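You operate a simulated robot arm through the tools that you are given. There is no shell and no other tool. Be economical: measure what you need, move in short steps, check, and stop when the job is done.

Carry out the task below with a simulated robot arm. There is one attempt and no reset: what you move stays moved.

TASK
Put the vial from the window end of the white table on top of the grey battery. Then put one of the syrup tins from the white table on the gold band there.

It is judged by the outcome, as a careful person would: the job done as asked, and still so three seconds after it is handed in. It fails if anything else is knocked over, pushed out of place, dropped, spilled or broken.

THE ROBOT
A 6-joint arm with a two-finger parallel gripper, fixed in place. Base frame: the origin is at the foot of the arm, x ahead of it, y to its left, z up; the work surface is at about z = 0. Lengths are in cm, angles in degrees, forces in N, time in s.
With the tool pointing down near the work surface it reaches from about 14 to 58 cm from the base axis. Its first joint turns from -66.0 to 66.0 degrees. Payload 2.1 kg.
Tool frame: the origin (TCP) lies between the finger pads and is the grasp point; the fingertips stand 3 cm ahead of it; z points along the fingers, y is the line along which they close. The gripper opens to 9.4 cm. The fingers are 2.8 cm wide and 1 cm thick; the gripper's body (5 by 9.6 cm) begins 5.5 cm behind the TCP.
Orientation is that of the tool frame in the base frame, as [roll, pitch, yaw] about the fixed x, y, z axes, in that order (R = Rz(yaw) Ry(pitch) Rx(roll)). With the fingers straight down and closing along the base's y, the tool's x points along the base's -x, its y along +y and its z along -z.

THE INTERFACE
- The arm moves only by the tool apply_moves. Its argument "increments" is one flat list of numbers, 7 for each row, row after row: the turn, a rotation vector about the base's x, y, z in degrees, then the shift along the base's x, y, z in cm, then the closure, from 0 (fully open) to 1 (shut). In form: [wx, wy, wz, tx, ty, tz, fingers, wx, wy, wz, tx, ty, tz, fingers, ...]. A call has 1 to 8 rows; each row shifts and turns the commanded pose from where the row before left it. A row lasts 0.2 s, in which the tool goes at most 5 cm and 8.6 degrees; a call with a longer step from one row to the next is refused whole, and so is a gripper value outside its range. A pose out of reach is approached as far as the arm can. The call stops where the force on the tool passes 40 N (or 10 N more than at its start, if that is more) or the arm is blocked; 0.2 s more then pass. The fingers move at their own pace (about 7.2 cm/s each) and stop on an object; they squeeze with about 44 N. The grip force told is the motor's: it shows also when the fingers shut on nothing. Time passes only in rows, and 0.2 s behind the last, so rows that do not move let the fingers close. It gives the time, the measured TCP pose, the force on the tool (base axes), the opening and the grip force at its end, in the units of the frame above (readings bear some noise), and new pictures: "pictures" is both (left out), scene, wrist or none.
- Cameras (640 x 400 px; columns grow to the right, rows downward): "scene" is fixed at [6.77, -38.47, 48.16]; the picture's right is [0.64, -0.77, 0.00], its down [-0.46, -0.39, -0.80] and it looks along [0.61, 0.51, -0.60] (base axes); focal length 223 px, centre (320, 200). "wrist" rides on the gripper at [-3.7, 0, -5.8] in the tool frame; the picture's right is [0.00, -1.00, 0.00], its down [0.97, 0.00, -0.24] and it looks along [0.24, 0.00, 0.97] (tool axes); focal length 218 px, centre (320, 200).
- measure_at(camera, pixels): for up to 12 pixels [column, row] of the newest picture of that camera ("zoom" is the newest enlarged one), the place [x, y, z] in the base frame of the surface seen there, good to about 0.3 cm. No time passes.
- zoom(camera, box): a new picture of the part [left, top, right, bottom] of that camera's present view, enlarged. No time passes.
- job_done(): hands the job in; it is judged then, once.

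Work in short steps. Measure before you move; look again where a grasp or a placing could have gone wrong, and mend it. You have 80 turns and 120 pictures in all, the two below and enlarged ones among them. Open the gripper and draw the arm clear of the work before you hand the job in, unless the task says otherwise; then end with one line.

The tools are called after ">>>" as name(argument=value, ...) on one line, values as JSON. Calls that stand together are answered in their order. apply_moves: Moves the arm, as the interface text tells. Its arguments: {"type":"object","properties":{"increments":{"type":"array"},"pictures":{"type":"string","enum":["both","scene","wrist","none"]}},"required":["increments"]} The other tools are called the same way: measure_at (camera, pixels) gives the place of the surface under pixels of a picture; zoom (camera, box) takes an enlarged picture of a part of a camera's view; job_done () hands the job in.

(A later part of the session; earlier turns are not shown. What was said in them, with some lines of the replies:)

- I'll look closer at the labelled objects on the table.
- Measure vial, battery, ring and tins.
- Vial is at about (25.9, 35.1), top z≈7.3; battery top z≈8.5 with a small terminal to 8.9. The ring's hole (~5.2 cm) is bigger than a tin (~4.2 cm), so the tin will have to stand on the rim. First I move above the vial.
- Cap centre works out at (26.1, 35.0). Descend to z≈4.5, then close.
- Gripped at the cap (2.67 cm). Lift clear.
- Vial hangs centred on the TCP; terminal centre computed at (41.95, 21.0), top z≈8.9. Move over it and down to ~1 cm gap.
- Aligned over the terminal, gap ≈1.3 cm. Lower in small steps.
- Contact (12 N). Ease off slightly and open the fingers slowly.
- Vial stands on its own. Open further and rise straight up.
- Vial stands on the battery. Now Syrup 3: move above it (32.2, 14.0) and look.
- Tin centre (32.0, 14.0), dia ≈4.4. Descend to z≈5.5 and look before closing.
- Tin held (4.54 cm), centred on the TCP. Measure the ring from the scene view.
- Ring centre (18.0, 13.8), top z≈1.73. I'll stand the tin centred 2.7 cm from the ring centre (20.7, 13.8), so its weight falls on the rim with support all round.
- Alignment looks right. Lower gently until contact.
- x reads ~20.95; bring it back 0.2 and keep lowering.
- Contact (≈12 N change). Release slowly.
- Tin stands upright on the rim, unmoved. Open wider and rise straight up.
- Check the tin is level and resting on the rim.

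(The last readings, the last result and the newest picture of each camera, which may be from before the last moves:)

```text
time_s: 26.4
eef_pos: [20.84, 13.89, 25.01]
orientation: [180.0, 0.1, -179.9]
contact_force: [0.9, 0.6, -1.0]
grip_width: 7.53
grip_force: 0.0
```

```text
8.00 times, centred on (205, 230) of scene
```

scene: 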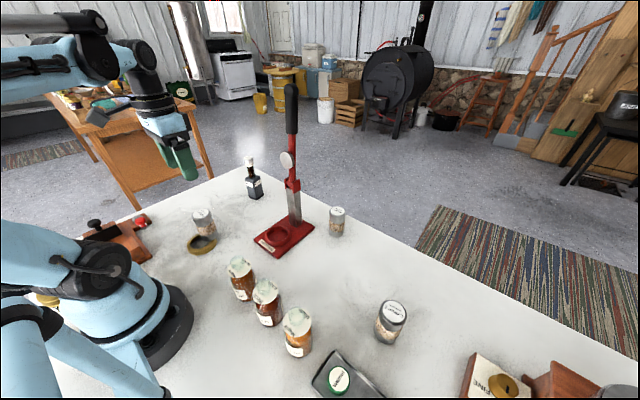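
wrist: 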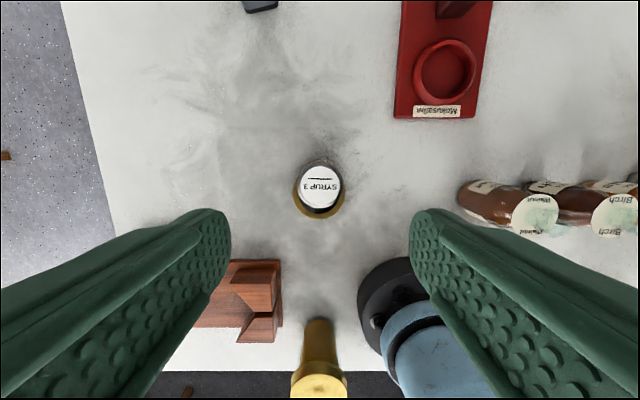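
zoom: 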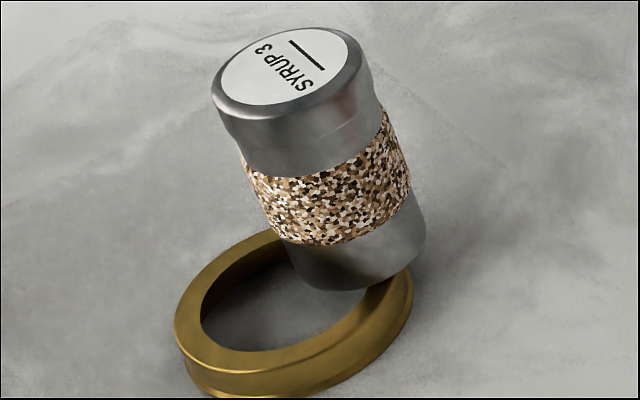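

The tin is level (top z≈10.2) and standing on the rim. Open fully and draw back a bit more before handing in.

>>> apply_moves(increments=[0, 0, 0, 0, 0, 4, 0, 0, 0, 0, 0, -4, 3, 0, 0, 0, 0, 0, -4, 0, 0, 0, 0, 0, 0, 0, 0, 0], pictures="scene")

```text
time_s: 27.4
eef_pos: [20.9, 5.55, 32.22]
orientation: [-179.9, 0.1, -179.9]
contact_force: [-0.3, 0.8, 0.3]
grip_width: 9.41
grip_force: 0.1
```

scene: 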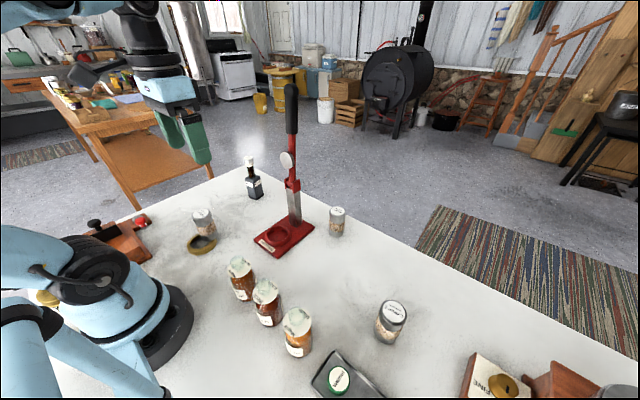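

>>> job_done()

```text
The job is handed in.
```

The "Very dark" vial is standing on top of the grey battery, and the Syrup 3 tin is standing upright on the rim of the gold band, off-centre because the band's hole is wider than the tin.
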